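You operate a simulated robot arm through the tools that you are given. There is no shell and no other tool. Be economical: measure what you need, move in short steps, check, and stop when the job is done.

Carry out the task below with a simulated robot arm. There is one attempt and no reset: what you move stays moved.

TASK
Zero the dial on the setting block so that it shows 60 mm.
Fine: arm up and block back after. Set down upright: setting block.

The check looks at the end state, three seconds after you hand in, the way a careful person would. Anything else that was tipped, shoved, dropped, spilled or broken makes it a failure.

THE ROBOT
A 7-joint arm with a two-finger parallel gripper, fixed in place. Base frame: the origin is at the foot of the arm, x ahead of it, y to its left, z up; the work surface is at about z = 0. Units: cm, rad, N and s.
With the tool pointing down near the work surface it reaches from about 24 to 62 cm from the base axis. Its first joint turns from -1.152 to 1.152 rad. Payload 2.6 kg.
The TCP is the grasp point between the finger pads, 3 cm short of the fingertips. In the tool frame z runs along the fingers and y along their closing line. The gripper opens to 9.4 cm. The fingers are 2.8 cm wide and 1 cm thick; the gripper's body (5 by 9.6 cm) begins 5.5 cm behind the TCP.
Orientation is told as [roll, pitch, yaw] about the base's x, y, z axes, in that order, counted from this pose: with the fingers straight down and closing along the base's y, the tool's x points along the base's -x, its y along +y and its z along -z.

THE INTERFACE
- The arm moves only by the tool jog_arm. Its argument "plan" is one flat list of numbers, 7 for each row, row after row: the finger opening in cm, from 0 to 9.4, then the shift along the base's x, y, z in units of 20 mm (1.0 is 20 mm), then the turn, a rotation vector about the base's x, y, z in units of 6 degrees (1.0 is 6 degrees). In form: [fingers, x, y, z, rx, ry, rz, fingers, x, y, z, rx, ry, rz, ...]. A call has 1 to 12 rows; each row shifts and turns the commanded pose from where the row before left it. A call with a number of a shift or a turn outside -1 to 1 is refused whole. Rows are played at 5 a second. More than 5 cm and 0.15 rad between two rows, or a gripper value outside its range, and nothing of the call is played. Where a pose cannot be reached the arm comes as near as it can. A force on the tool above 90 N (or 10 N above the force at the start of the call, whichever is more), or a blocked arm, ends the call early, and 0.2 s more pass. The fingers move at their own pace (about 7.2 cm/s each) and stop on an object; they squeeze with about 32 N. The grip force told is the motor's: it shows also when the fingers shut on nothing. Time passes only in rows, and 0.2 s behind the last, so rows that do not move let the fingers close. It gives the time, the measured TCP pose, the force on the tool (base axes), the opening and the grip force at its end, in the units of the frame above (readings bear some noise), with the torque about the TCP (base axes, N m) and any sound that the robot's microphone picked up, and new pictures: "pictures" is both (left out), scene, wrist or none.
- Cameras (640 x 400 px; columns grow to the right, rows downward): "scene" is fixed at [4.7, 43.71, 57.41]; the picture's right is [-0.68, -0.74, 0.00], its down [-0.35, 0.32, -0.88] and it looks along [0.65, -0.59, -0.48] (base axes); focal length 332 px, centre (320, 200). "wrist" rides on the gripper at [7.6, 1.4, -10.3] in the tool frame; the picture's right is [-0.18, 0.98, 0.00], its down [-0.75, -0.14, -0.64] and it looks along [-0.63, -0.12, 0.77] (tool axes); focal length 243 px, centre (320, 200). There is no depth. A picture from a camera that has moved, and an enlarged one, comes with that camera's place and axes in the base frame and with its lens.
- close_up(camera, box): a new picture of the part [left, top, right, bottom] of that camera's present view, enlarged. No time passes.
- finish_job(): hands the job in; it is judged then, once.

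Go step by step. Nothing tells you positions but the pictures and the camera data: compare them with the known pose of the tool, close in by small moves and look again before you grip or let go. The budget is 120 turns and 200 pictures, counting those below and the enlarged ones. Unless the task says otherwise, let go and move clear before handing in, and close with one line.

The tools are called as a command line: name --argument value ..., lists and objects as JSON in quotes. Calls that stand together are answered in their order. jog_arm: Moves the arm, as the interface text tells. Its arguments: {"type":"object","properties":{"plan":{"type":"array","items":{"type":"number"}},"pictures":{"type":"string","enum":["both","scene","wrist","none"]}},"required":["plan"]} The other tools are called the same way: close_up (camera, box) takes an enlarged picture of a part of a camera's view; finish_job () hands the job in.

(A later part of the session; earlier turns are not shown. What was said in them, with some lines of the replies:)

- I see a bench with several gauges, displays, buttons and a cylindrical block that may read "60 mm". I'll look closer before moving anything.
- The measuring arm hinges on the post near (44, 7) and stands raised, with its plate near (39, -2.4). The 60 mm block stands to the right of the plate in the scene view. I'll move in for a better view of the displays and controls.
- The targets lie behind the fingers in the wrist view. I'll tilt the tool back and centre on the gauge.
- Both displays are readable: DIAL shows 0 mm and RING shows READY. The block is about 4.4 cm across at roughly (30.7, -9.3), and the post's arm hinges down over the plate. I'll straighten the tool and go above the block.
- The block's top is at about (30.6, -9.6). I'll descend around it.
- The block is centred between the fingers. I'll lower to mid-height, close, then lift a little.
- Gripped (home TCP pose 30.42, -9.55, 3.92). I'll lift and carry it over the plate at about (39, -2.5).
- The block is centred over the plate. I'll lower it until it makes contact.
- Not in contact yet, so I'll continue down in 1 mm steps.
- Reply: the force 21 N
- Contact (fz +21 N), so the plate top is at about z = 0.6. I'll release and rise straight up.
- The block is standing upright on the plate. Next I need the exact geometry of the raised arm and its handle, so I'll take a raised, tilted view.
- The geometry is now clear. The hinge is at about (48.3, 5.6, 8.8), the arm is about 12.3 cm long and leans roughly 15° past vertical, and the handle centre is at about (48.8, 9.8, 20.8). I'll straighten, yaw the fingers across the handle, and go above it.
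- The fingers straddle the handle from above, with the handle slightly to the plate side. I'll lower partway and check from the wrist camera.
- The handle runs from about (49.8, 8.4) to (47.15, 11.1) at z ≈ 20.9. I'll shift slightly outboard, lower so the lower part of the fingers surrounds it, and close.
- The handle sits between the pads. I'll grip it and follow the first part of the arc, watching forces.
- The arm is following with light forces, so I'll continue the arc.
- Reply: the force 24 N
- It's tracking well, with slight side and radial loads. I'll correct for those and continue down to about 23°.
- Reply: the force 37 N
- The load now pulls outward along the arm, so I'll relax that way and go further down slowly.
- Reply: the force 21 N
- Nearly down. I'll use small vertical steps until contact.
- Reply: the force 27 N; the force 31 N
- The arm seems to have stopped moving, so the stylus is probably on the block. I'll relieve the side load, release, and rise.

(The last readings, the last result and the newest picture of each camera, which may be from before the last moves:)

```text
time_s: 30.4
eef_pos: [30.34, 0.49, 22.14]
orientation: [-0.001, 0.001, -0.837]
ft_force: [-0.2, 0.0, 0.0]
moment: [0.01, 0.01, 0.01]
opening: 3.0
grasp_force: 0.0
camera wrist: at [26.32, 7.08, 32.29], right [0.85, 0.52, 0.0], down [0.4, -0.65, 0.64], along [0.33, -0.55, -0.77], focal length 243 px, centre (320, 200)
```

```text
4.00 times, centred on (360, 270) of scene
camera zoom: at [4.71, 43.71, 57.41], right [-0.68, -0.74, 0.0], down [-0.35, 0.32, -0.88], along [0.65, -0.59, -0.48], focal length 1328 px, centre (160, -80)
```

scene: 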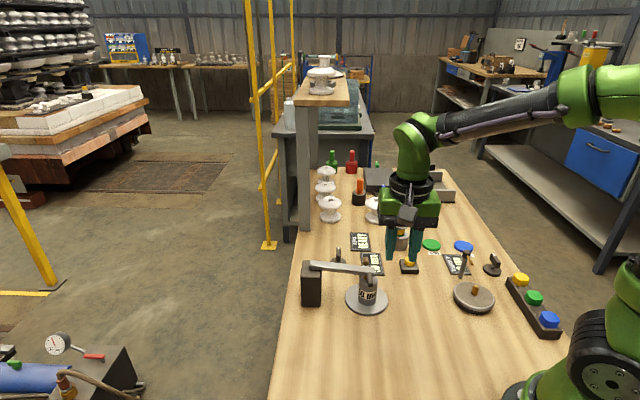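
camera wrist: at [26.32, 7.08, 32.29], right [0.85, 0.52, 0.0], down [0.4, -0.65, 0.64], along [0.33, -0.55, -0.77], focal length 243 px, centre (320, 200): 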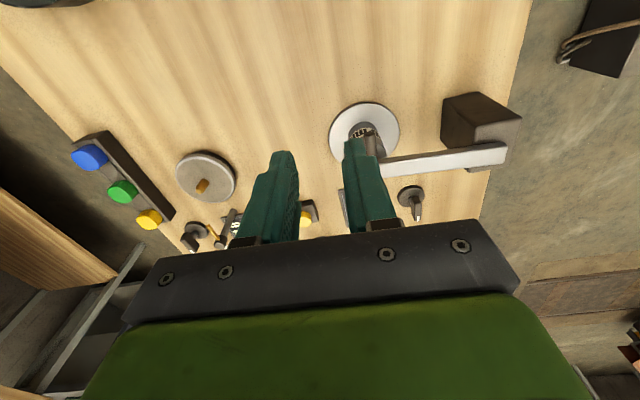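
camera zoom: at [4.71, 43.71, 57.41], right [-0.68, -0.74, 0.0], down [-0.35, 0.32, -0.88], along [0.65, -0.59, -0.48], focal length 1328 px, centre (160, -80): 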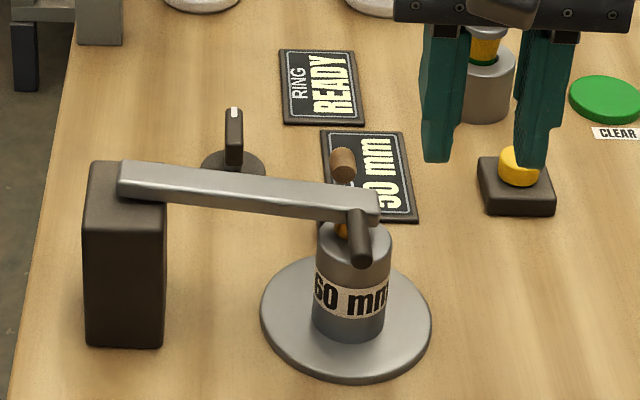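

The arm rests on the block and the display has changed. I'll zoom in to read it.

close_up --camera "scene" --box '[350, 245, 410, 285]'

jog_arm --plan '[6, -0.3, 0.2, 0.4, 0, 0, 1, 6, -0.3, 0.2, 0.4, 0, 0, 1, 6, -0.3, 0, 0.4, 0, 0, 1, 6, 0, 0, 0, 0, 0, 1, 6, 0, -0.5, 0, 0, 0, 1, 6, 0, -0.5, 0, 0, 0, 1, 6, 0, -0.5, 0, 0, -1, 1, 6, 0, -0.5, 0, 0, -1, 1, 6, 0, 0, 0, 0, -1, 0, 6, 0, 0, 0, 0, -1, 0, 6, 0, 0, 0, 0, 0, 0]' --pictures "wrist"

close_up --camera "wrist" --box '[220, 50, 420, 210]'

```text
10.00 times, centred on (380, 265) of scene
camera zoom: at [4.71, 43.71, 57.41], right [-0.68, -0.74, 0.0], down [-0.35, 0.32, -0.88], along [0.65, -0.59, -0.48], focal length 3320 px, centre (-280, -450)
```

zoom: 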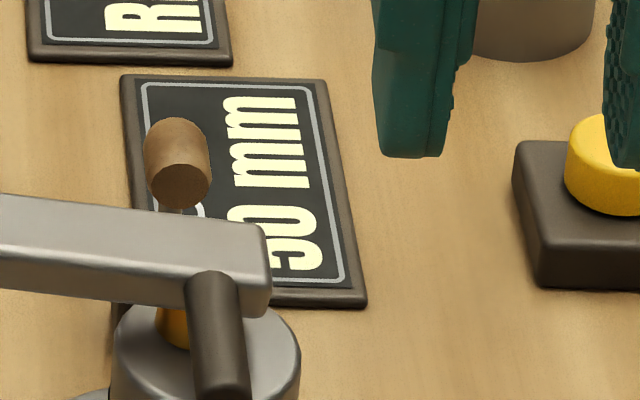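

```text
time_s: 32.8
eef_pos: [28.78, -2.68, 24.32]
orientation: [0.022, -0.417, -0.001]
ft_force: [-0.4, -0.8, -0.4]
moment: [0.01, 0.03, 0.01]
opening: 5.98
grasp_force: 0.1
camera wrist: at [17.47, -1.6, 30.8], right [0.16, 0.98, 0.1], down [0.43, -0.16, 0.89], along [0.89, -0.1, -0.45], focal length 243 px, centre (320, 200)
```

wrist: 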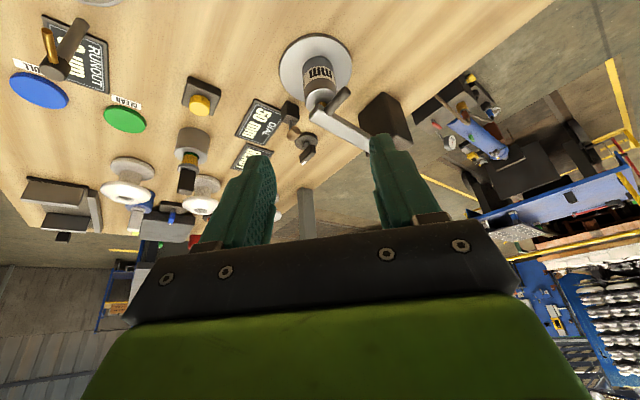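

```text
2.50 times, centred on (320, 130) of wrist
camera zoom: at [17.47, -1.6, 30.8], right [0.16, 0.98, 0.1], down [0.43, -0.16, 0.89], along [0.89, -0.1, -0.45], focal length 606 px, centre (320, 375)
```

zoom: 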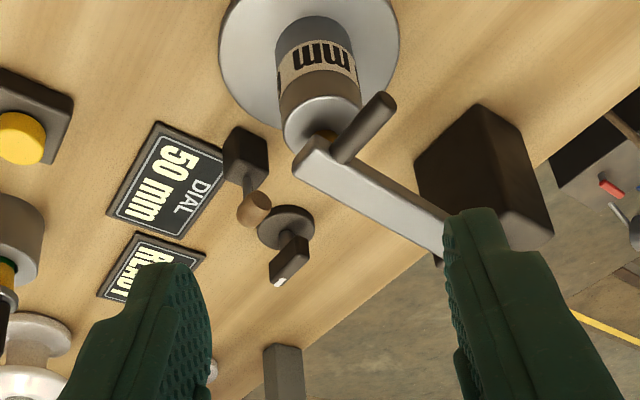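

The dial reads 50 mm with the stylus on the block, so it must be adjusted to 60. The pointer knob near (52.7, -6.6) looks like the bezel adjuster, and I'll go above it for a look.

jog_arm --plan '[6, 1, -0.16, -0.25, 0, 1, 0, 6, 1, -0.16, -0.25, 0, 1, 0, 6, 1, -0.16, -0.25, 0, 1, 0, 6, 1, -0.16, -0.25, -0.2, 1, 0, 6, 1, -0.16, -0.25, 0, 0, -1, 6, 1, -0.16, -0.25, 0, 0, -1, 6, 1, -0.16, -0.25, 0, 0, -1, 6, 1, -0.16, -0.25, 0, 0, -1, 6, 1, -0.16, -0.25, 0, 0, -1, 6, 1, -0.16, -0.25, 0, 0, -1, 6, 1, -0.16, -0.25, 0, 0, -1, 6, 0.9, -0.16, -0.25, 0, 0, -0.6]'

close_up --camera "wrist" --box '[220, 60, 420, 230]'

```text
time_s: 35.4
eef_pos: [52.54, -6.63, 18.45]
orientation: [0.001, 0.002, -0.798]
ft_force: [0.1, 0.1, 0.0]
moment: [0.0, -0.06, 0.03]
opening: 6.0
grasp_force: 0.0
camera wrist: at [48.3, -0.22, 28.63], right [0.83, 0.56, 0.0], down [0.43, -0.64, 0.64], along [0.36, -0.53, -0.77], focal length 243 px, centre (320, 200)
```

scene: 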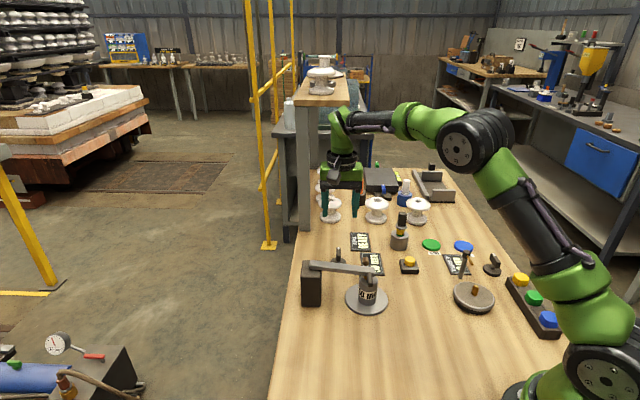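
wrist: 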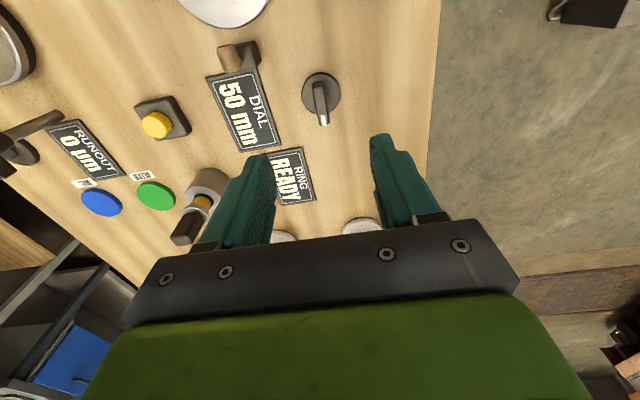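

```text
2.35 times, centred on (320, 145) of wrist
camera zoom: at [48.3, -0.22, 28.63], right [0.83, 0.56, 0.0], down [0.43, -0.64, 0.64], along [0.36, -0.53, -0.77], focal length 571 px, centre (320, 329)
```

zoom: 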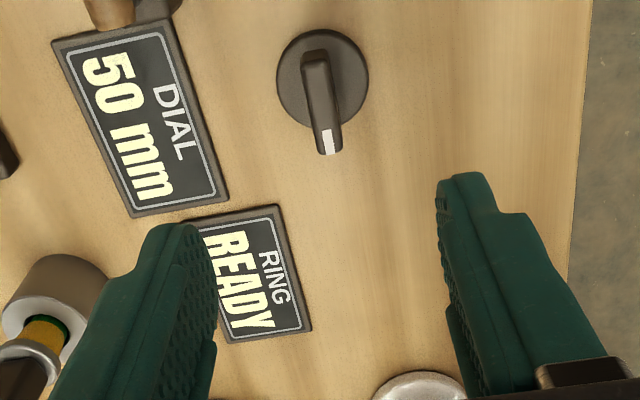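

The view from here is clear: the knob centre is at (53.0, -6.87), the bar points along (0.69, -0.72), and the display is readable. I'll lower onto the bar.

jog_arm --plan '[5, 0.23, -0.12, -0.9, 0, 0, 0, 5, 0, 0, -0.9, 0, 0, 0, 5, 0, 0, -0.9, 0, 0, 0, 5, 0, 0, -0.9, 0, 0, 0, 5, 0, 0, -0.9, 0, 0, 0, 5, 0, 0, -0.9, 0, 0, 0, 5, 0, 0, 0, 0, 0, 0]' --pictures "none"

close_up --camera "wrist" --box '[220, 60, 420, 230]'

close_up --camera "scene" --box '[300, 190, 400, 280]'

```text
time_s: 37.0
eef_pos: [53.0, -6.81, 7.65]
orientation: [0.002, 0.003, -0.795]
ft_force: [-0.4, -0.1, 0.2]
moment: [0.0, 0.03, -0.01]
opening: 5.0
grasp_force: 0.1
```

```text
2.35 times, centred on (320, 145) of wrist
camera zoom: at [48.67, -0.39, 17.93], right [0.83, 0.56, 0.0], down [0.43, -0.64, 0.64], along [0.36, -0.53, -0.77], focal length 571 px, centre (320, 329)
```

zoom: 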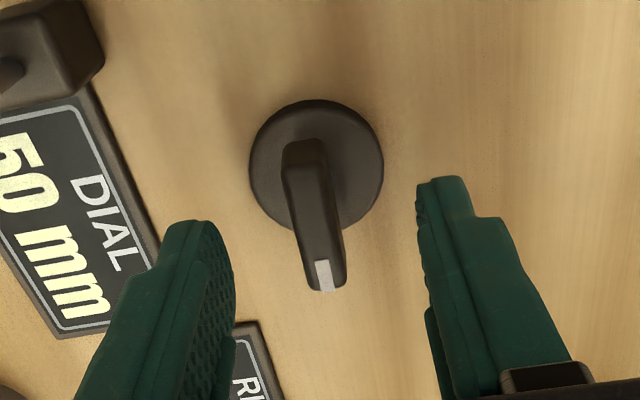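

```text
4.44 times, centred on (350, 235) of scene
camera zoom: at [4.7, 43.71, 57.41], right [-0.68, -0.74, 0.0], down [-0.35, 0.32, -0.88], along [0.65, -0.59, -0.48], focal length 1475 px, centre (187, 44)
```

zoom: 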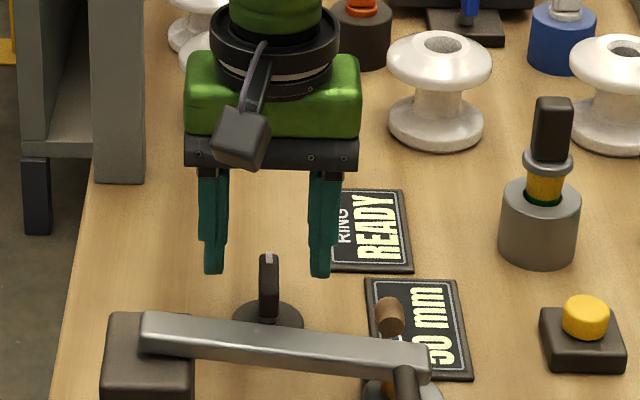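

Aligned over the bar. I'll lower and grip.

jog_arm --plan '[5, 0, -0.03, -0.85, 0, 0, 0, 5, 0, 0, -0.85, 0, 0, 0, 5, 0, 0, 0, 0, 0, 0, 2, 0, 0, 0, 0, 0, 0, 0.3, 0, 0, 0, 0, 0, 0, 0.3, 0, 0, 0, 0, 0, 0]' --pictures "none"

close_up --camera "wrist" --box '[180, 40, 420, 240]'

close_up --camera "scene" --box '[300, 190, 400, 280]'

```text
time_s: 38.4
eef_pos: [52.95, -6.78, 4.2]
orientation: [0.0, 0.001, -0.797]
ft_force: [0.6, -0.9, -1.4]
moment: [0.13, 0.08, 0.02]
opening: 1.67
grasp_force: 45.3
```

```text
2.00 times, centred on (300, 140) of wrist
camera zoom: at [48.58, -0.52, 14.5], right [0.83, 0.56, 0.0], down [0.43, -0.64, 0.64], along [0.36, -0.53, -0.77], focal length 485 px, centre (360, 320)
```

zoom: 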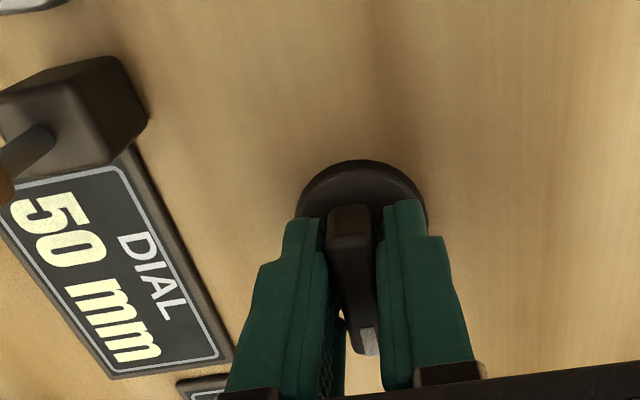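

```text
4.44 times, centred on (350, 235) of scene
camera zoom: at [4.71, 43.71, 57.41], right [-0.68, -0.74, 0.0], down [-0.35, 0.32, -0.88], along [0.65, -0.59, -0.48], focal length 1475 px, centre (187, 44)
```

zoom: 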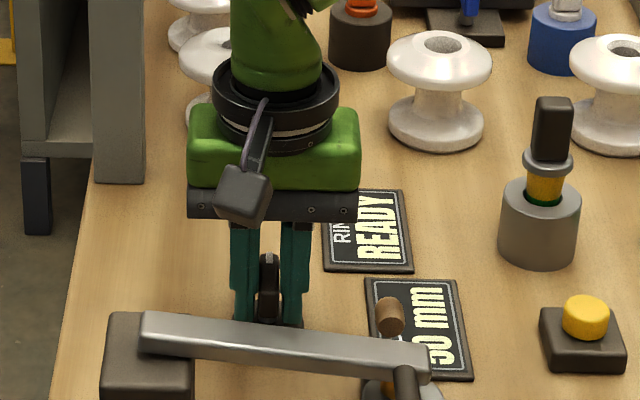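

Gripped. I'll try a 12° clockwise turn and watch the display.

jog_arm --plan '[0.3, 0, 0, 0, 0, 0, -1, 0.3, 0, 0, 0, 0, 0, -1, 0.3, 0, 0, 0, 0, 0, 0]' --pictures "none"

close_up --camera "wrist" --box '[160, 40, 420, 240]'

```text
time_s: 39.2
eef_pos: [52.92, -6.88, 4.29]
orientation: [0.001, 0.002, -1.007]
ft_force: [9.5, -1.6, -10.1]
moment: [1.04, 0.65, 0.0]
opening: 1.65
grasp_force: 45.1
```

```text
2.00 times, centred on (290, 140) of wrist
camera zoom: at [50.05, 0.27, 14.5], right [0.93, 0.37, 0.0], down [0.28, -0.71, 0.64], along [0.24, -0.6, -0.77], focal length 485 px, centre (380, 320)
```

zoom: 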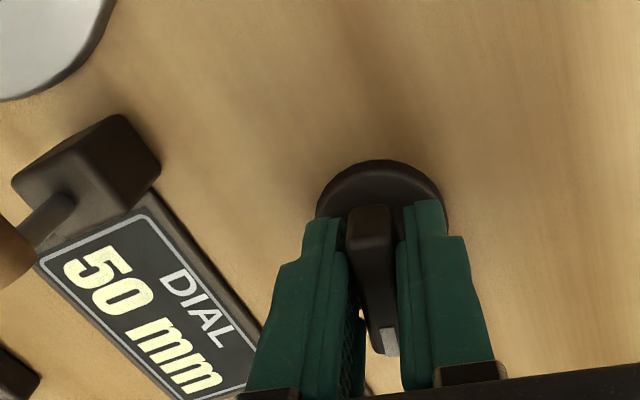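

Still 50, so I'll turn further clockwise.

jog_arm --plan '[0.3, 0, 0, 0, 0, 0, -1, 0.3, 0, 0, 0, 0, 0, -1, 0.3, 0, 0, 0, 0, 0, -1, 0.3, 0, 0, 0, 0, 0, 0]' --pictures "none"

close_up --camera "wrist" --box '[160, 40, 420, 240]'

```text
time_s: 40.2
eef_pos: [52.91, -6.83, 4.27]
orientation: [0.004, 0.001, -1.318]
ft_force: [33.0, -1.4, -27.3]
moment: [0.79, 0.3, 0.07]
opening: 1.65
grasp_force: 45.4
```

```text
2.00 times, centred on (290, 140) of wrist
camera zoom: at [52.4, 0.83, 14.5], right [1.0, 0.07, 0.0], down [0.05, -0.77, 0.64], along [0.05, -0.64, -0.77], focal length 485 px, centre (380, 320)
```

zoom: 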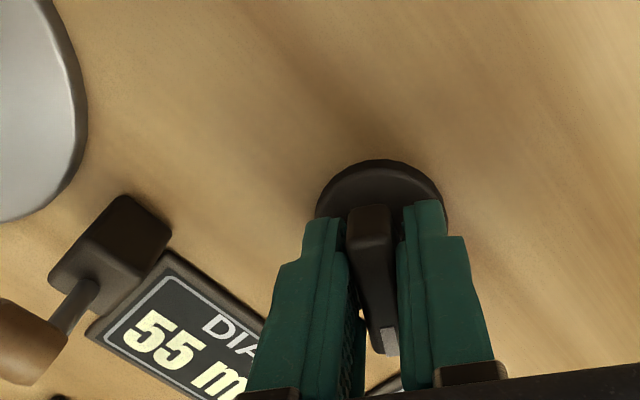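

The display reads 55, so the knob works in 5 mm steps. I'll ease the side load and turn further.

jog_arm --plan '[0.3, 0.07, 0, -0.03, 0, 0, -1, 0.3, 0.03, 0, 0, 0, 0, -1, 0.3, 0, 0, 0, 0, 0, 0]' --pictures "none"

close_up --camera "scene" --box '[340, 220, 420, 290]'

close_up --camera "wrist" --box '[100, 40, 420, 240]'

```text
time_s: 41.0
eef_pos: [53.04, -6.86, 4.14]
orientation: [-0.001, 0.004, -1.531]
ft_force: [0.1, 8.7, -1.8]
moment: [-1.39, -0.05, -0.01]
opening: 1.65
grasp_force: 44.8
```

```text
5.71 times, centred on (380, 255) of scene
camera zoom: at [4.7, 43.71, 57.41], right [-0.68, -0.74, 0.0], down [-0.35, 0.32, -0.88], along [0.65, -0.59, -0.48], focal length 1897 px, centre (-23, -114)
```

zoom: 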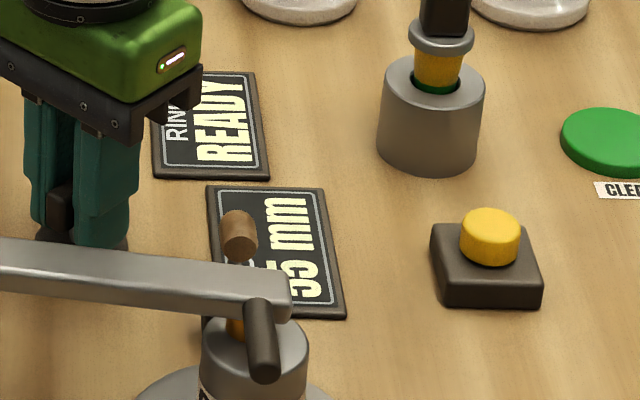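

```text
2.00 times, centred on (260, 140) of wrist
camera zoom: at [54.14, 0.75, 14.52], right [0.99, -0.14, 0.0], down [-0.11, -0.76, 0.64], along [-0.09, -0.63, -0.77], focal length 485 px, centre (440, 320)
```

zoom: 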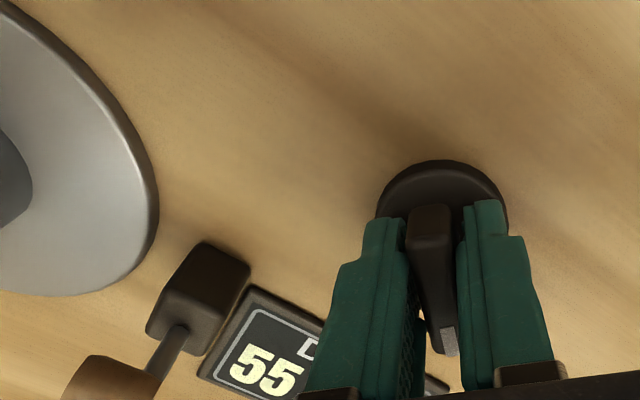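

Still 55 at 42°, which fits 30° steps. I'll turn 18° more, to 60°.

jog_arm --plan '[0.3, 0, 0, 0, 0, 0, -1, 0.3, 0, 0, 0, 0, 0, -1, 0.3, 0, 0, 0, 0, 0, -1, 0.3, 0, 0, 0, 0, 0, 0]' --pictures "none"

close_up --camera "scene" --box '[340, 220, 420, 290]'

close_up --camera "wrist" --box '[60, 40, 420, 260]'

```text
time_s: 42.0
eef_pos: [53.13, -6.88, 4.28]
orientation: [0.001, 0.004, -1.846]
ft_force: [3.9, 7.2, -2.7]
moment: [0.81, -0.23, 0.0]
opening: 1.65
grasp_force: 45.1
```

```text
5.71 times, centred on (380, 255) of scene
camera zoom: at [4.71, 43.7, 57.41], right [-0.68, -0.74, 0.0], down [-0.35, 0.32, -0.88], along [0.65, -0.59, -0.48], focal length 1897 px, centre (-23, -114)
```

zoom: 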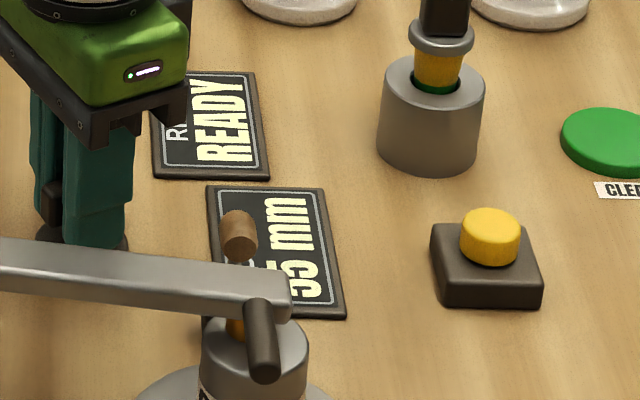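

```text
1.78 times, centred on (240, 150) of wrist
camera zoom: at [56.48, 0.02, 14.53], right [0.9, -0.44, 0.0], down [-0.34, -0.69, 0.64], along [-0.28, -0.57, -0.77], focal length 431 px, centre (462, 289)
```

zoom: 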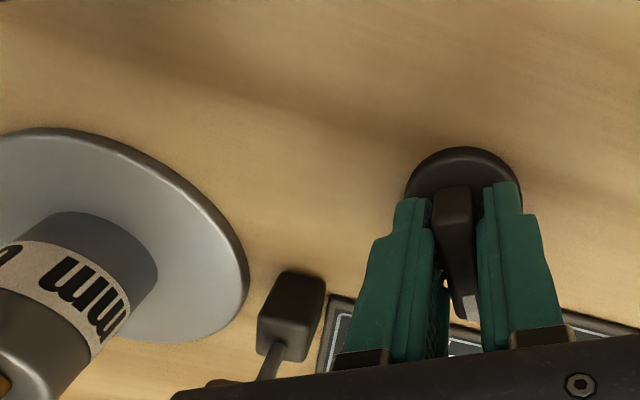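

Still 55 at 60°, so I'll continue.

jog_arm --plan '[0.3, 0, 0, 0, 0, 0, -1, 0.3, 0, 0, 0, 0, 0, -1, 0.3, 0, 0, 0, 0, 0, 0]' --pictures "none"

close_up --camera "scene" --box '[340, 220, 420, 290]'

```text
time_s: 42.8
eef_pos: [53.14, -6.91, 4.3]
orientation: [0.002, 0.003, -2.054]
ft_force: [15.7, 8.3, -10.2]
moment: [0.4, -0.21, -0.01]
opening: 1.65
grasp_force: 44.9
```

```text
5.71 times, centred on (380, 255) of scene
camera zoom: at [4.71, 43.7, 57.41], right [-0.68, -0.74, 0.0], down [-0.35, 0.32, -0.88], along [0.65, -0.59, -0.48], focal length 1897 px, centre (-23, -114)
```

zoom: 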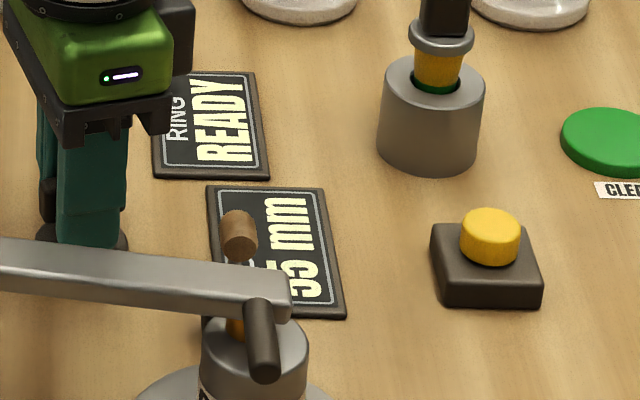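

jog_arm --plan '[0.3, 0.03, 0, -0.02, 0, 0, -1, 0.3, 0, 0, 0, 0, 0, -1, 0.3, 0, 0, 0, 0, 0, 0]' --pictures "none"

close_up --camera "scene" --box '[340, 220, 420, 290]'

```text
time_s: 43.6
eef_pos: [53.21, -7.04, 4.39]
orientation: [0.001, 0.001, -2.263]
ft_force: [15.5, 10.0, -4.5]
moment: [-0.22, 0.17, 0.03]
opening: 1.66
grasp_force: 45.0
```

```text
5.71 times, centred on (380, 255) of scene
camera zoom: at [4.71, 43.71, 57.41], right [-0.68, -0.74, 0.0], down [-0.35, 0.32, -0.88], along [0.65, -0.59, -0.48], focal length 1897 px, centre (-23, -114)
```

zoom: 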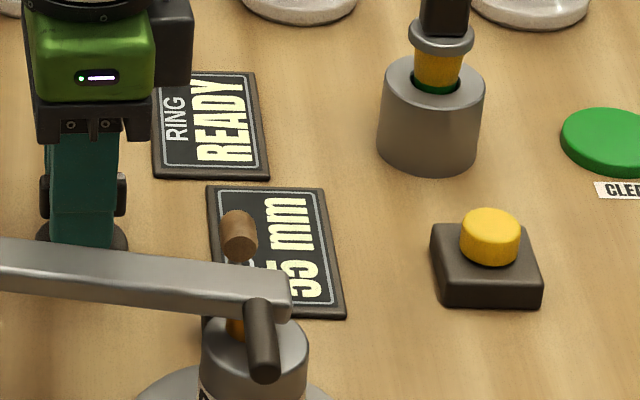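

jog_arm --plan '[0.3, 0, 0, 0, 0, 0, -1, 0.3, 0, 0, 0, 0, 0, -1, 0.3, 0, 0, 0, 0, 0, 0]' --pictures "none"

close_up --camera "scene" --box '[320, 200, 420, 290]'

```text
time_s: 44.4
eef_pos: [53.24, -6.85, 4.39]
orientation: [0.001, 0.002, -2.471]
ft_force: [18.3, 7.1, -7.4]
moment: [0.13, -0.11, 0.0]
opening: 1.66
grasp_force: 44.9
```

```text
4.44 times, centred on (370, 245) of scene
camera zoom: at [4.71, 43.7, 57.41], right [-0.68, -0.74, 0.0], down [-0.35, 0.32, -0.88], along [0.65, -0.59, -0.48], focal length 1475 px, centre (98, 0)
```

zoom: 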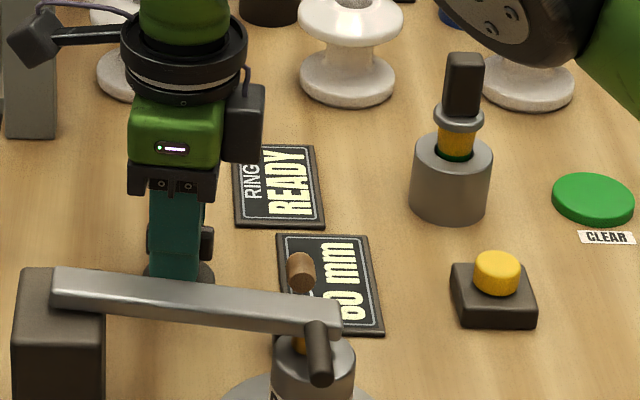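

It shows 60 mm at about 96°. That's probably just past the changeover, so I'll turn about 24° more to centre it in the step, and check.

jog_arm --plan '[0.3, 0, 0, 0, 0, 0, -1, 0.3, 0, 0, -0.03, 0, 0, -1, 0.3, 0, 0, 0, 0, 0, -1, 0.3, 0, 0, 0, 0, 0, -1, 0.3, 0, 0, 0, 0, 0, 0]' --pictures "none"

close_up --camera "scene" --box '[320, 200, 420, 290]'

```text
time_s: 45.6
eef_pos: [53.13, -7.0, 4.34]
orientation: [0.002, 0.002, -2.892]
ft_force: [4.1, 3.1, 15.3]
moment: [-0.03, 0.35, 0.0]
opening: 1.63
grasp_force: 45.1
```

```text
4.44 times, centred on (370, 245) of scene
camera zoom: at [4.69, 43.71, 57.41], right [-0.68, -0.74, 0.0], down [-0.35, 0.32, -0.88], along [0.65, -0.59, -0.47], focal length 1475 px, centre (98, 0)
```

zoom: 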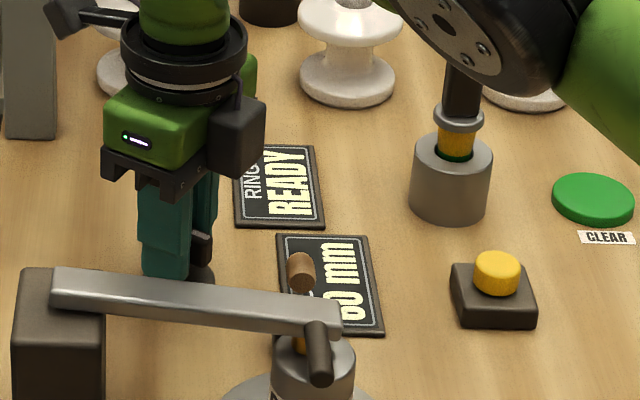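

It reads 60 mm steadily. I'll release, rise, and unwind the wrist for gripping the handle.

jog_arm --plan '[4, 0, 0, 0, 0, 0, 0, 4, 0, 0, 0, 0, 0, 0, 4, 0, 0, 1, 0, 0, 0, 4, 0, 0, 1, 0, 0, 0, 4, 0, 0, 1, 0, 0, 0, 4, 0, 0, 1, 0, 0, 1, 4, 0, 0, 1, 0, 0, 1, 4, 0, 0, 1, 0, 0, 1, 4, 0, 0, 1, 0, 0, 1, 4, 0, 0, 1, 0, 0, 1, 4, -0.5, 0, 0, 0, 0, 1, 4, -0.5, 0, 0, 0, 0, 1]' --pictures "none"

close_up --camera "scene" --box '[290, 200, 430, 310]'

```text
time_s: 48.2
eef_pos: [51.04, -6.77, 20.15]
orientation: [0.001, 0.0, -2.155]
ft_force: [-1.2, 0.0, 0.0]
moment: [-0.04, 0.04, -0.01]
opening: 4.01
grasp_force: 0.1
```

```text
3.64 times, centred on (360, 255) of scene
camera zoom: at [4.7, 43.71, 57.41], right [-0.68, -0.74, 0.0], down [-0.35, 0.32, -0.88], along [0.65, -0.59, -0.48], focal length 1207 px, centre (174, 0)
```

zoom: 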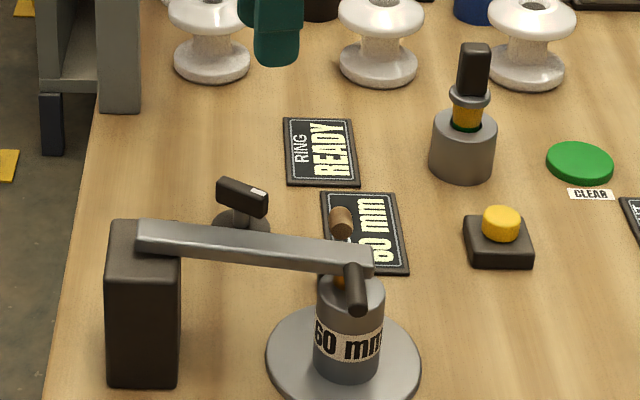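

The display still reads 60 mm after release. I'll return above the handle at about (37.3, -0.6).

jog_arm --plan '[5, -0.575, 0.255, -0.09, 0, 0, 1, 5, -0.575, 0.255, -0.09, 0, 0, 1, 5, -0.575, 0.255, -0.09, 0, 0, 1, 5, -0.575, 0.255, -0.09, 0, 0, 1, 5, -0.575, 0.255, -0.09, 0, 0, 1, 5, -0.575, 0.255, -0.09, 0, 0, 1, 5, -0.575, 0.255, -0.09, 0, 0, 1, 5, -0.575, 0.255, -0.09, 0, 0, 1, 5, -0.575, 0.255, -0.09, 0, 0, 1, 5, -0.575, 0.255, -0.09, 0, 0, 1, 5, -0.575, 0.255, -0.09, 0, 0, 1, 5, -0.575, 0.255, -0.09, 0, 0, 1]' --pictures "none"

jog_arm --plan '[4, 0, 0, -1, 0, 0, 0.65, 4, 0, 0, -0.8, 0, 0, 0, 4, 0, 0, 0, 0, 0, 0]' --pictures "none"

close_up --camera "wrist" --box '[220, 60, 420, 230]'

close_up --camera "scene" --box '[310, 220, 410, 310]'

```text
time_s: 50.8
eef_pos: [37.41, -0.89, 17.91]
orientation: [0.001, 0.0, -0.898]
ft_force: [0.2, 0.5, -0.8]
moment: [0.0, 0.0, 0.03]
opening: 4.99
grasp_force: 0.1
```

```text
time_s: 51.6
eef_pos: [37.35, -0.71, 14.39]
orientation: [0.001, 0.002, -0.831]
ft_force: [0.1, 0.0, -0.6]
moment: [0.01, -0.02, 0.01]
opening: 4.01
grasp_force: 0.1
```

```text
2.35 times, centred on (320, 145) of wrist
camera zoom: at [33.2, 5.8, 24.62], right [0.85, 0.53, 0.0], down [0.4, -0.65, 0.64], along [0.34, -0.54, -0.77], focal length 571 px, centre (320, 329)
```

zoom: 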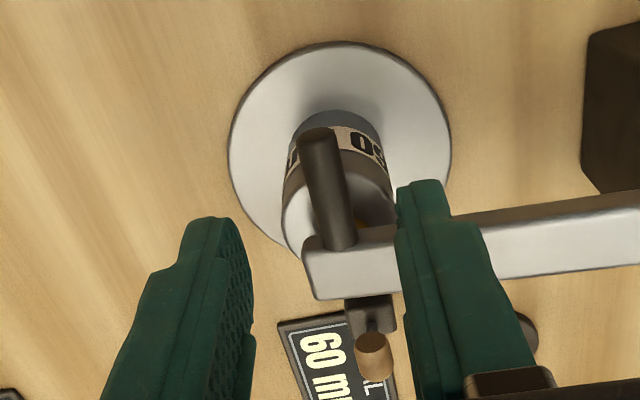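

```text
4.44 times, centred on (360, 265) of scene
camera zoom: at [4.7, 43.71, 57.41], right [-0.68, -0.74, 0.0], down [-0.35, 0.32, -0.88], along [0.65, -0.59, -0.48], focal length 1475 px, centre (142, -89)
```

zoom: 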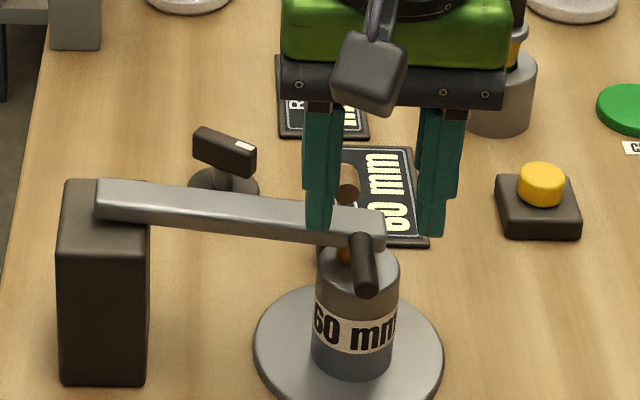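

The display clearly reads 60 mm and the handle sits between the fingers. I'll lower, grip, and start lifting along the arc.

jog_arm --plan '[4, 0.03, 0.08, -1, 0, 0, 0, 4, 0, 0, -1, 0, 0, 0, 2, 0, 0, 0, 0, 0, 0, 0.5, 0, 0, 0, 0, 0, 0, 0.5, 0, 0, 0, 0, 0, 0]' --pictures "none"

close_up --camera "scene" --box '[310, 220, 410, 310]'

```text
time_s: 52.8
eef_pos: [37.45, -0.62, 10.45]
orientation: [0.002, 0.0, -0.827]
ft_force: [8.4, 2.1, -1.2]
moment: [0.42, 0.41, 1.26]
opening: 1.26
grasp_force: 44.9
```

```text
4.44 times, centred on (360, 265) of scene
camera zoom: at [4.71, 43.71, 57.41], right [-0.68, -0.74, 0.0], down [-0.35, 0.32, -0.88], along [0.65, -0.59, -0.48], focal length 1475 px, centre (142, -89)
```

zoom: 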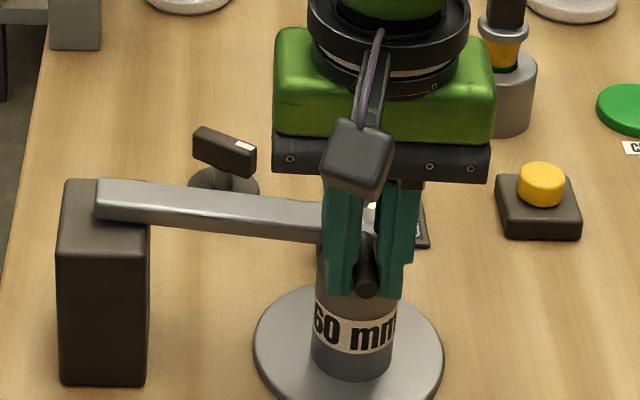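

Gripped. I fitted the circle to the earlier low-force points (R about 12.37, horizontal at the current height), and I'll raise along it.

jog_arm --plan '[0.5, 0.054, 0.053, 0.965, 0, 0, 0, 0.5, 0.164, 0.161, 0.945, 0, 0, 0, 0.5, 0.265, 0.259, 0.9, 0, 0, 0, 0.5, 0.361, 0.354, 0.825, 0, 0, 0]' --pictures "none"

close_up --camera "scene" --box '[290, 200, 430, 310]'

```text
time_s: 53.8
eef_pos: [38.82, 0.43, 17.46]
orientation: [-0.014, 0.004, -0.843]
ft_force: [-57.0, -34.6, 35.1]
moment: [-0.37, 1.34, 1.23]
opening: 1.3
grasp_force: 45.2
```

```text
3.64 times, centred on (360, 255) of scene
camera zoom: at [4.68, 43.7, 57.42], right [-0.68, -0.74, 0.0], down [-0.35, 0.32, -0.88], along [0.65, -0.59, -0.47], focal length 1207 px, centre (174, 0)
```

zoom: 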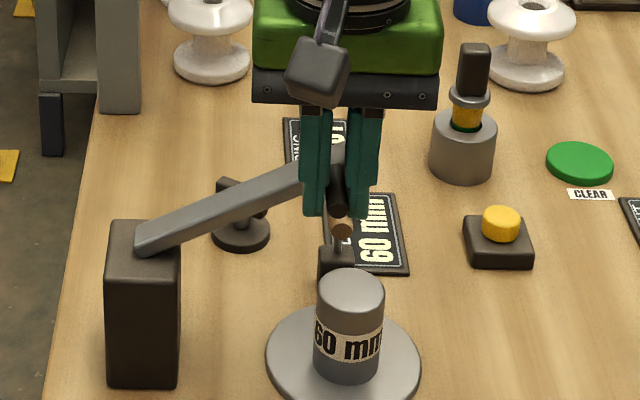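

The outward load is high (about 65 N) because the true arc is larger. I'll relax outward and check.

jog_arm --plan '[0.5, -0.2, -0.2, 0.15, 0, 0, 0, 0.5, 0, 0, 0, 0, 0, 0]' --pictures "none"

```text
time_s: 54.4
eef_pos: [38.91, 0.62, 17.79]
orientation: [0.003, -0.003, -0.827]
ft_force: [-8.5, -18.3, 9.3]
moment: [0.38, 0.93, 1.21]
opening: 1.25
grasp_force: 45.1
```

jog_arm --plan '[0.5, 0.42, 0.4, 0.8, 0, 0, 0, 0.5, 0.54, 0.529, 0.665, 0, 0, 0, 0.5, 0, 0, 0, 0, 0, 0]' --pictures "none"

```text
time_s: 55.2
eef_pos: [40.7, 2.45, 20.9]
orientation: [0.004, -0.004, -0.828]
ft_force: [19.9, -10.0, -10.9]
moment: [-0.1, -0.28, 1.28]
opening: 1.23
grasp_force: 45.1
```

jog_arm --plan '[0.5, 0.66, 0.53, 0.48, 0, 0, 0, 0.5, 0.68, 0.62, 0.36, 0, 0, 0, 0.5, 0, 0, 0, 0, 0, 0]' --pictures "none"

```text
time_s: 56.0
eef_pos: [43.27, 5.19, 22.6]
orientation: [0.002, 0.007, -0.829]
ft_force: [-9.3, 2.6, 10.1]
moment: [0.57, 0.76, 1.26]
opening: 1.25
grasp_force: 45.3
```

jog_arm --plan '[0.5, 0.68, 0.69, 0.25, 0, 0, 0, 0.5, 0.7, 0.7, 0.1, 0, 0, 0, 0.5, 0.7, 0.7, -0.06, 0, 0, 0, 0.5, 0, 0, 0, 0, 0, 0]' --pictures "none"

close_up --camera "scene" --box '[280, 180, 420, 310]'

```text
time_s: 57.0
eef_pos: [47.36, 9.07, 23.0]
orientation: [-0.002, 0.007, -0.829]
ft_force: [-15.1, 12.8, -11.6]
moment: [0.16, 0.17, 1.24]
opening: 1.26
grasp_force: 44.8
```

```text
3.08 times, centred on (350, 245) of scene
camera zoom: at [4.71, 43.71, 57.41], right [-0.68, -0.74, 0.0], down [-0.35, 0.32, -0.88], along [0.65, -0.59, -0.48], focal length 1021 px, centre (228, 62)
```

zoom: 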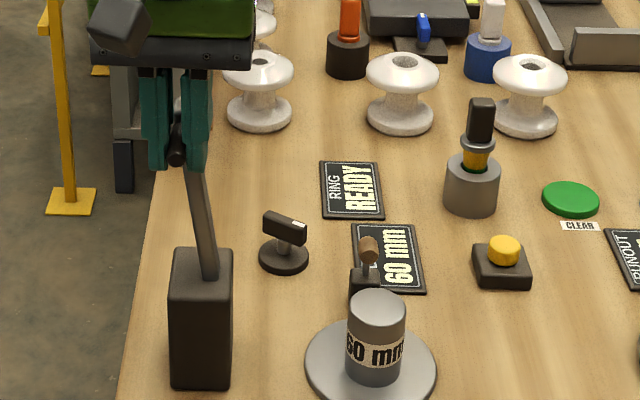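

The arm is up, slightly short of its original lean, and the display still shows 60 mm. I'll push it fully back to its rest and release.

jog_arm --plan '[0.5, 0.4, 0.55, -0.1, 0, 0, 0, 0.5, 0.07, 0.07, -0.05, 0, 0, 0, 0.5, 0, 0, 0, 0, 0, 0]' --pictures "none"

jog_arm --plan '[4, 0, 0, 0, 0, 0, 0, 4, 0, 0, 0, 0, 0, 0, 4, 0, 0, 1, 0, 0, 0, 4, 0, 0, 1, 0, 0, 0, 4, 0, 0, 1, 0, 0, 0, 4, 0, 0, 1, 0, 0, 0]'

close_up --camera "scene" --box '[280, 180, 420, 310]'

```text
time_s: 57.8
eef_pos: [48.26, 9.97, 22.71]
orientation: [-0.003, 0.001, -0.835]
ft_force: [-22.9, -2.5, -5.3]
moment: [0.14, 0.58, 1.22]
opening: 1.29
grasp_force: 44.9
```

```text
time_s: 59.2
eef_pos: [48.25, 10.15, 30.84]
orientation: [0.002, 0.001, -0.833]
ft_force: [0.6, 0.6, -0.7]
moment: [0.04, 0.0, 0.0]
opening: 3.99
grasp_force: 0.1
camera wrist: at [44.33, 16.75, 41.12], right [0.85, 0.53, 0.0], down [0.4, -0.65, 0.64], along [0.34, -0.54, -0.77], focal length 243 px, centre (320, 200)
```

scene: 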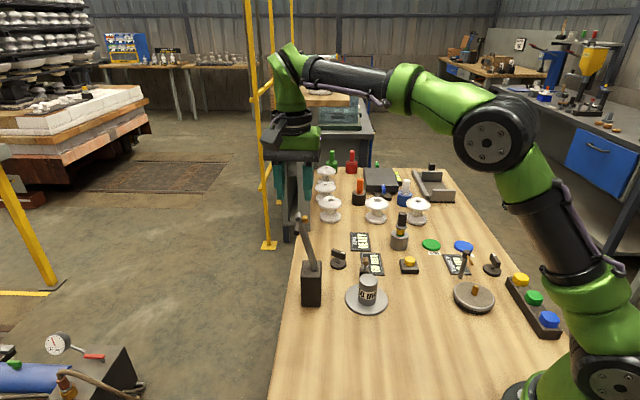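
wrist: 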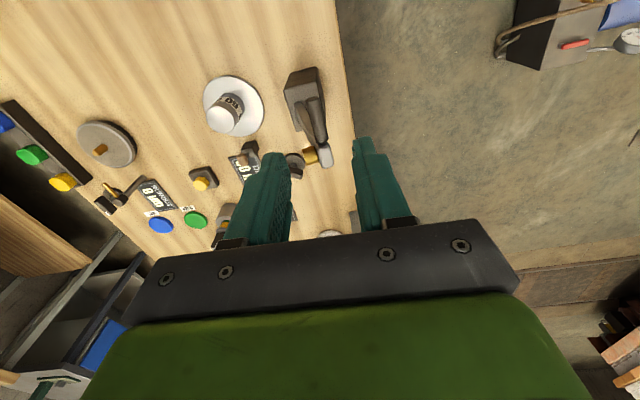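

```text
3.08 times, centred on (350, 245) of scene
camera zoom: at [4.7, 43.71, 57.41], right [-0.68, -0.74, 0.0], down [-0.35, 0.32, -0.88], along [0.65, -0.59, -0.48], focal length 1021 px, centre (228, 62)
```

zoom: 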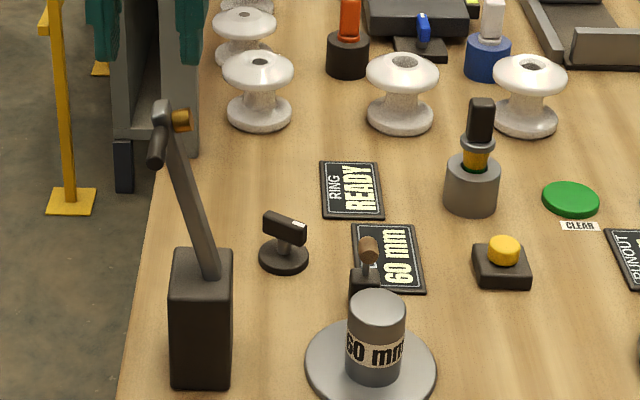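

The arm is up, released, and back at its original lean. Next I'll return the 60 mm block, going above it with yaw back to 0.

jog_arm --plan '[7, -0.575, -0.79, 0, 0, 0, 1, 7, -0.575, -0.79, 0, 0, 0, 1, 7, -0.575, -0.79, 0, 0, 0, 1, 7, -0.575, -0.79, 0, 0, 0, 1, 7, -0.575, -0.79, -0.5, 0, 0, 1, 7, -0.575, -0.79, -1, 0, 0, 1, 7, -0.575, -0.79, -1, 0, 0, 1, 7, -0.575, -0.79, -1, 0, 0, 0.96, 7, 0, 0, -1, 0, 0, 0, 7, 0, 0, -1, 0, 0, 0, 7, 0, 0, -1, 0, 0, 0, 7, 0, 0, 0, 0, 0, 0]' --pictures "wrist"

```text
time_s: 61.8
eef_pos: [39.14, -2.36, 17.76]
orientation: [0.002, 0.001, 0.001]
ft_force: [-0.5, 0.3, 0.5]
moment: [-0.01, -0.02, 0.02]
opening: 6.99
grasp_force: 0.1
camera wrist: at [31.53, -1.06, 27.96], right [0.18, 0.98, 0.0], down [0.75, -0.14, 0.64], along [0.63, -0.12, -0.77], focal length 243 px, centre (320, 200)
```

wrist: 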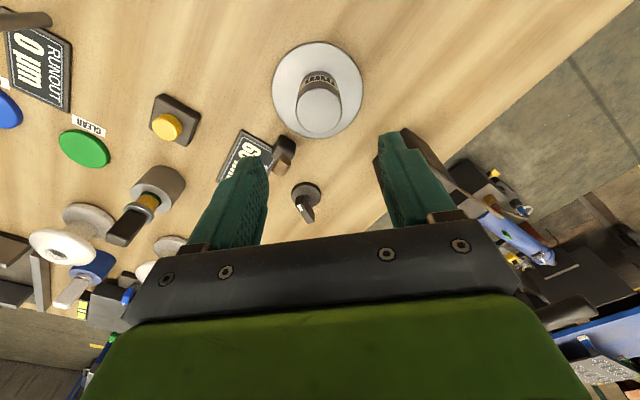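

The block's top is at about (38.97, -2.65). I'll descend around it and grip.

jog_arm --plan '[7, -0.05, -0.12, -0.95, 0, 0, 0, 7, 0, 0, -0.95, 0, 0, 0, 7, 0, 0, -0.95, 0, 0, 0, 7, 0, 0, -0.95, 0, 0, 0, 7, 0, 0, -0.95, 0, 0, 0, 7, 0, 0, -0.95, 0, 0, 0, 7, 0, 0, -0.85, 0, 0, 0, 7, 0, 0, 0, 0, 0, 0, 4, 0, 0, 0, 0, 0, 0, 3, 0, 0, 0, 0, 0, 0, 3, 0, 0, 0, 0, 0, 0]' --pictures "wrist"

```text
time_s: 64.2
eef_pos: [39.07, -2.66, 4.76]
orientation: [0.003, 0.002, 0.003]
ft_force: [0.5, 1.2, 0.7]
moment: [-0.01, -0.04, 0.02]
opening: 4.13
grasp_force: 32.5
camera wrist: at [31.46, -1.26, 14.99], right [0.18, 0.98, 0.0], down [0.75, -0.14, 0.64], along [0.63, -0.12, -0.77], focal length 243 px, centre (320, 200)
```

wrist: 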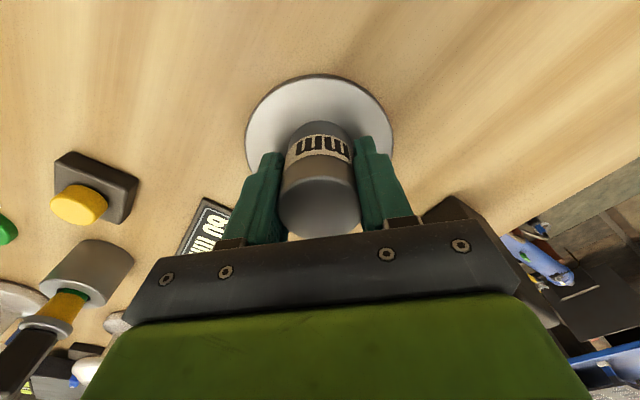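

Gripped. I'll lift and carry it back over its home spot (30.42, -9.55).

jog_arm --plan '[3, 0, 0, 1, 0, 0, 0, 3, 0, 0, 1, 0, 0, 0, 3, -0.865, -0.69, 0.2, 0, 0, 0, 3, -0.865, -0.69, 0, 0, 0, 0, 3, -0.865, -0.69, 0, 0, 0, 0, 3, -0.865, -0.69, 0, 0, 0, 0, 3, -0.865, -0.685, 0, 0, 0, 0, 3, 0, 0, 0, 0, 0, 0, 3, 0, 0, -1, 0, 0, 0, 3, 0, 0, -1, 0, 0, 0, 3, 0, 0, 0, 0, 0, 0]'

```text
time_s: 66.6
eef_pos: [30.37, -9.56, 5.32]
orientation: [0.003, 0.001, 0.002]
ft_force: [-0.5, 0.3, -4.3]
moment: [0.02, 0.01, -0.02]
opening: 4.15
grasp_force: 32.1
camera wrist: at [22.8, -8.16, 15.5], right [0.18, 0.98, 0.0], down [0.75, -0.14, 0.64], along [0.63, -0.12, -0.77], focal length 243 px, centre (320, 200)
```

scene: 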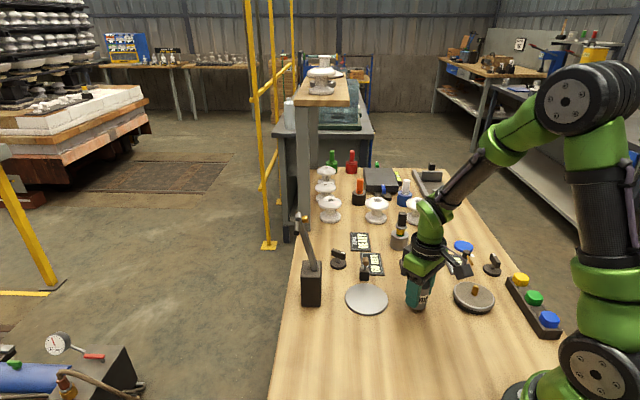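
wrist: 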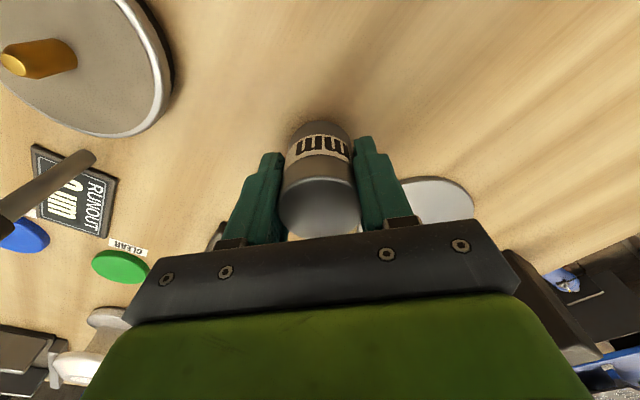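

Over home at TCP z = 5.3, and I expect contact near 4.1. I'll lower gently.

jog_arm --plan '[3, 0, 0, -0.3, 0, 0, 0, 3, 0, 0, -0.15, 0, 0, 0, 3, 0, 0, -0.05, 0, 0, 0, 3, 0, 0, 0, 0, 0, 0]' --pictures "none"

jog_arm --plan '[3, 0, 0, -0.05, 0, 0, 0, 3, 0, 0, 0, 0, 0, 0]' --pictures "none"

```text
time_s: 67.6
eef_pos: [30.41, -9.57, 4.08]
orientation: [0.002, 0.002, 0.0]
ft_force: [0.1, -0.3, -4.7]
moment: [-0.02, 0.06, 0.01]
opening: 4.12
grasp_force: 31.9
```

```text
time_s: 68.2
eef_pos: [30.49, -9.51, 4.17]
orientation: [0.002, 0.003, 0.0]
ft_force: [-6.4, 2.5, 14.2]
moment: [-0.03, 0.3, -0.03]
opening: 4.17
grasp_force: 31.6
```

Contact. I'll release and rise clear.

jog_arm --plan '[4.6, 0, 0, 0, 0, 0, 0, 7, 0, 0, 0, 0, 0, 0, 7, 0, 0, 0, 0, 0, 0, 7, 0, 0, 1, 0, 0, 0, 7, 0, 0, 1, 0, 0, 0, 7, 0, 0, 1, 0, 0, 0, 7, 0, 0, 1, 0, 0, 0, 7, -0.3, 0, 1, 0, 0, 0, 7, -0.3, 0, 1, 0, 0, 0, 7, 0, 0, 1, 0, 0, 0, 7, 0, 0, 1, 0, 0, 0, 7, 0, 0, 1, 0, 0, 0]'

close_up --camera "scene" --box '[290, 190, 470, 320]'

close_up --camera "wrist" --box '[220, 60, 460, 220]'

```text
time_s: 70.8
eef_pos: [29.23, -9.66, 22.09]
orientation: [0.0, 0.002, 0.002]
ft_force: [-0.2, 0.4, 0.3]
moment: [0.04, -0.01, -0.01]
opening: 7.0
grasp_force: 0.0
camera wrist: at [21.67, -8.28, 32.36], right [0.18, 0.98, 0.0], down [0.75, -0.14, 0.64], along [0.63, -0.12, -0.77], focal length 243 px, centre (320, 200)
```

scene: 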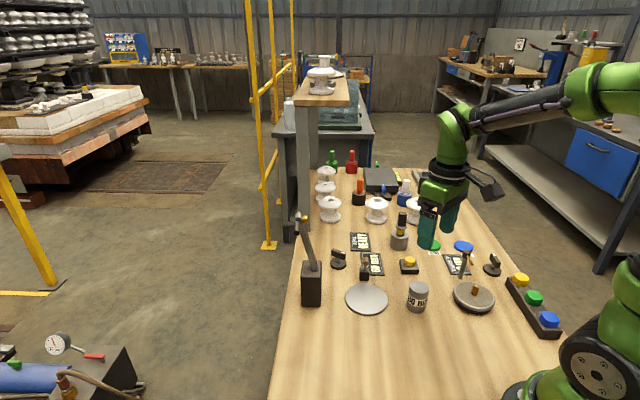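
wrist: 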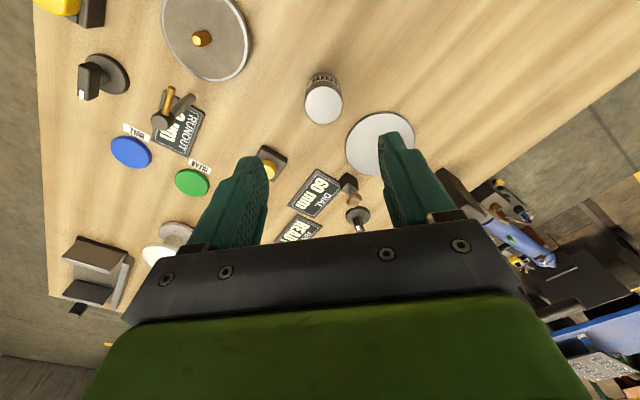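

```text
3.08 times, centred on (380, 255) of scene
camera zoom: at [4.7, 43.71, 57.41], right [-0.68, -0.74, 0.0], down [-0.35, 0.32, -0.88], along [0.65, -0.59, -0.48], focal length 1021 px, centre (135, 31)
```

zoom: 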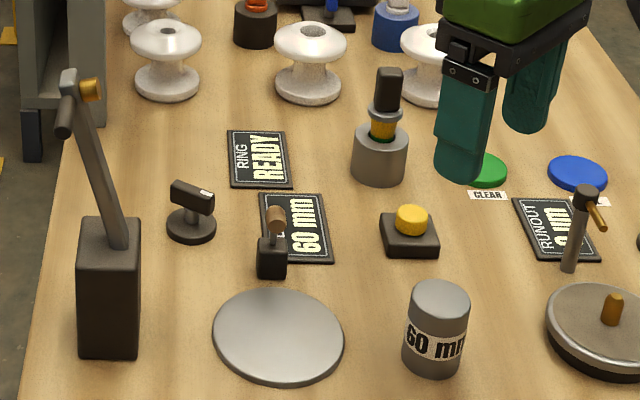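

```text
2.50 times, centred on (340, 140) of wrist
camera zoom: at [21.67, -8.28, 32.36], right [0.18, 0.98, 0.0], down [0.75, -0.14, 0.64], along [0.63, -0.12, -0.77], focal length 606 px, centre (270, 350)
```

zoom: 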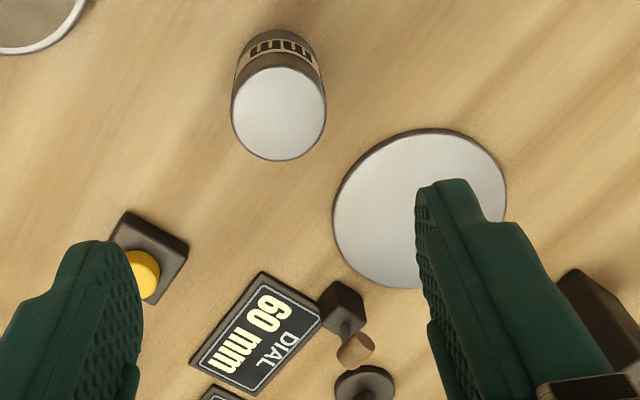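

The block is upright at its home spot, the measuring arm is up, the dial shows 60 mm, and everything else looks undisturbed. I'm handing in.

finish_job

```text
The job is handed in.
```

The dial was zeroed on the 60 mm setting block and reads 60 mm; the measuring arm is back up and the block is standing upright where it started.
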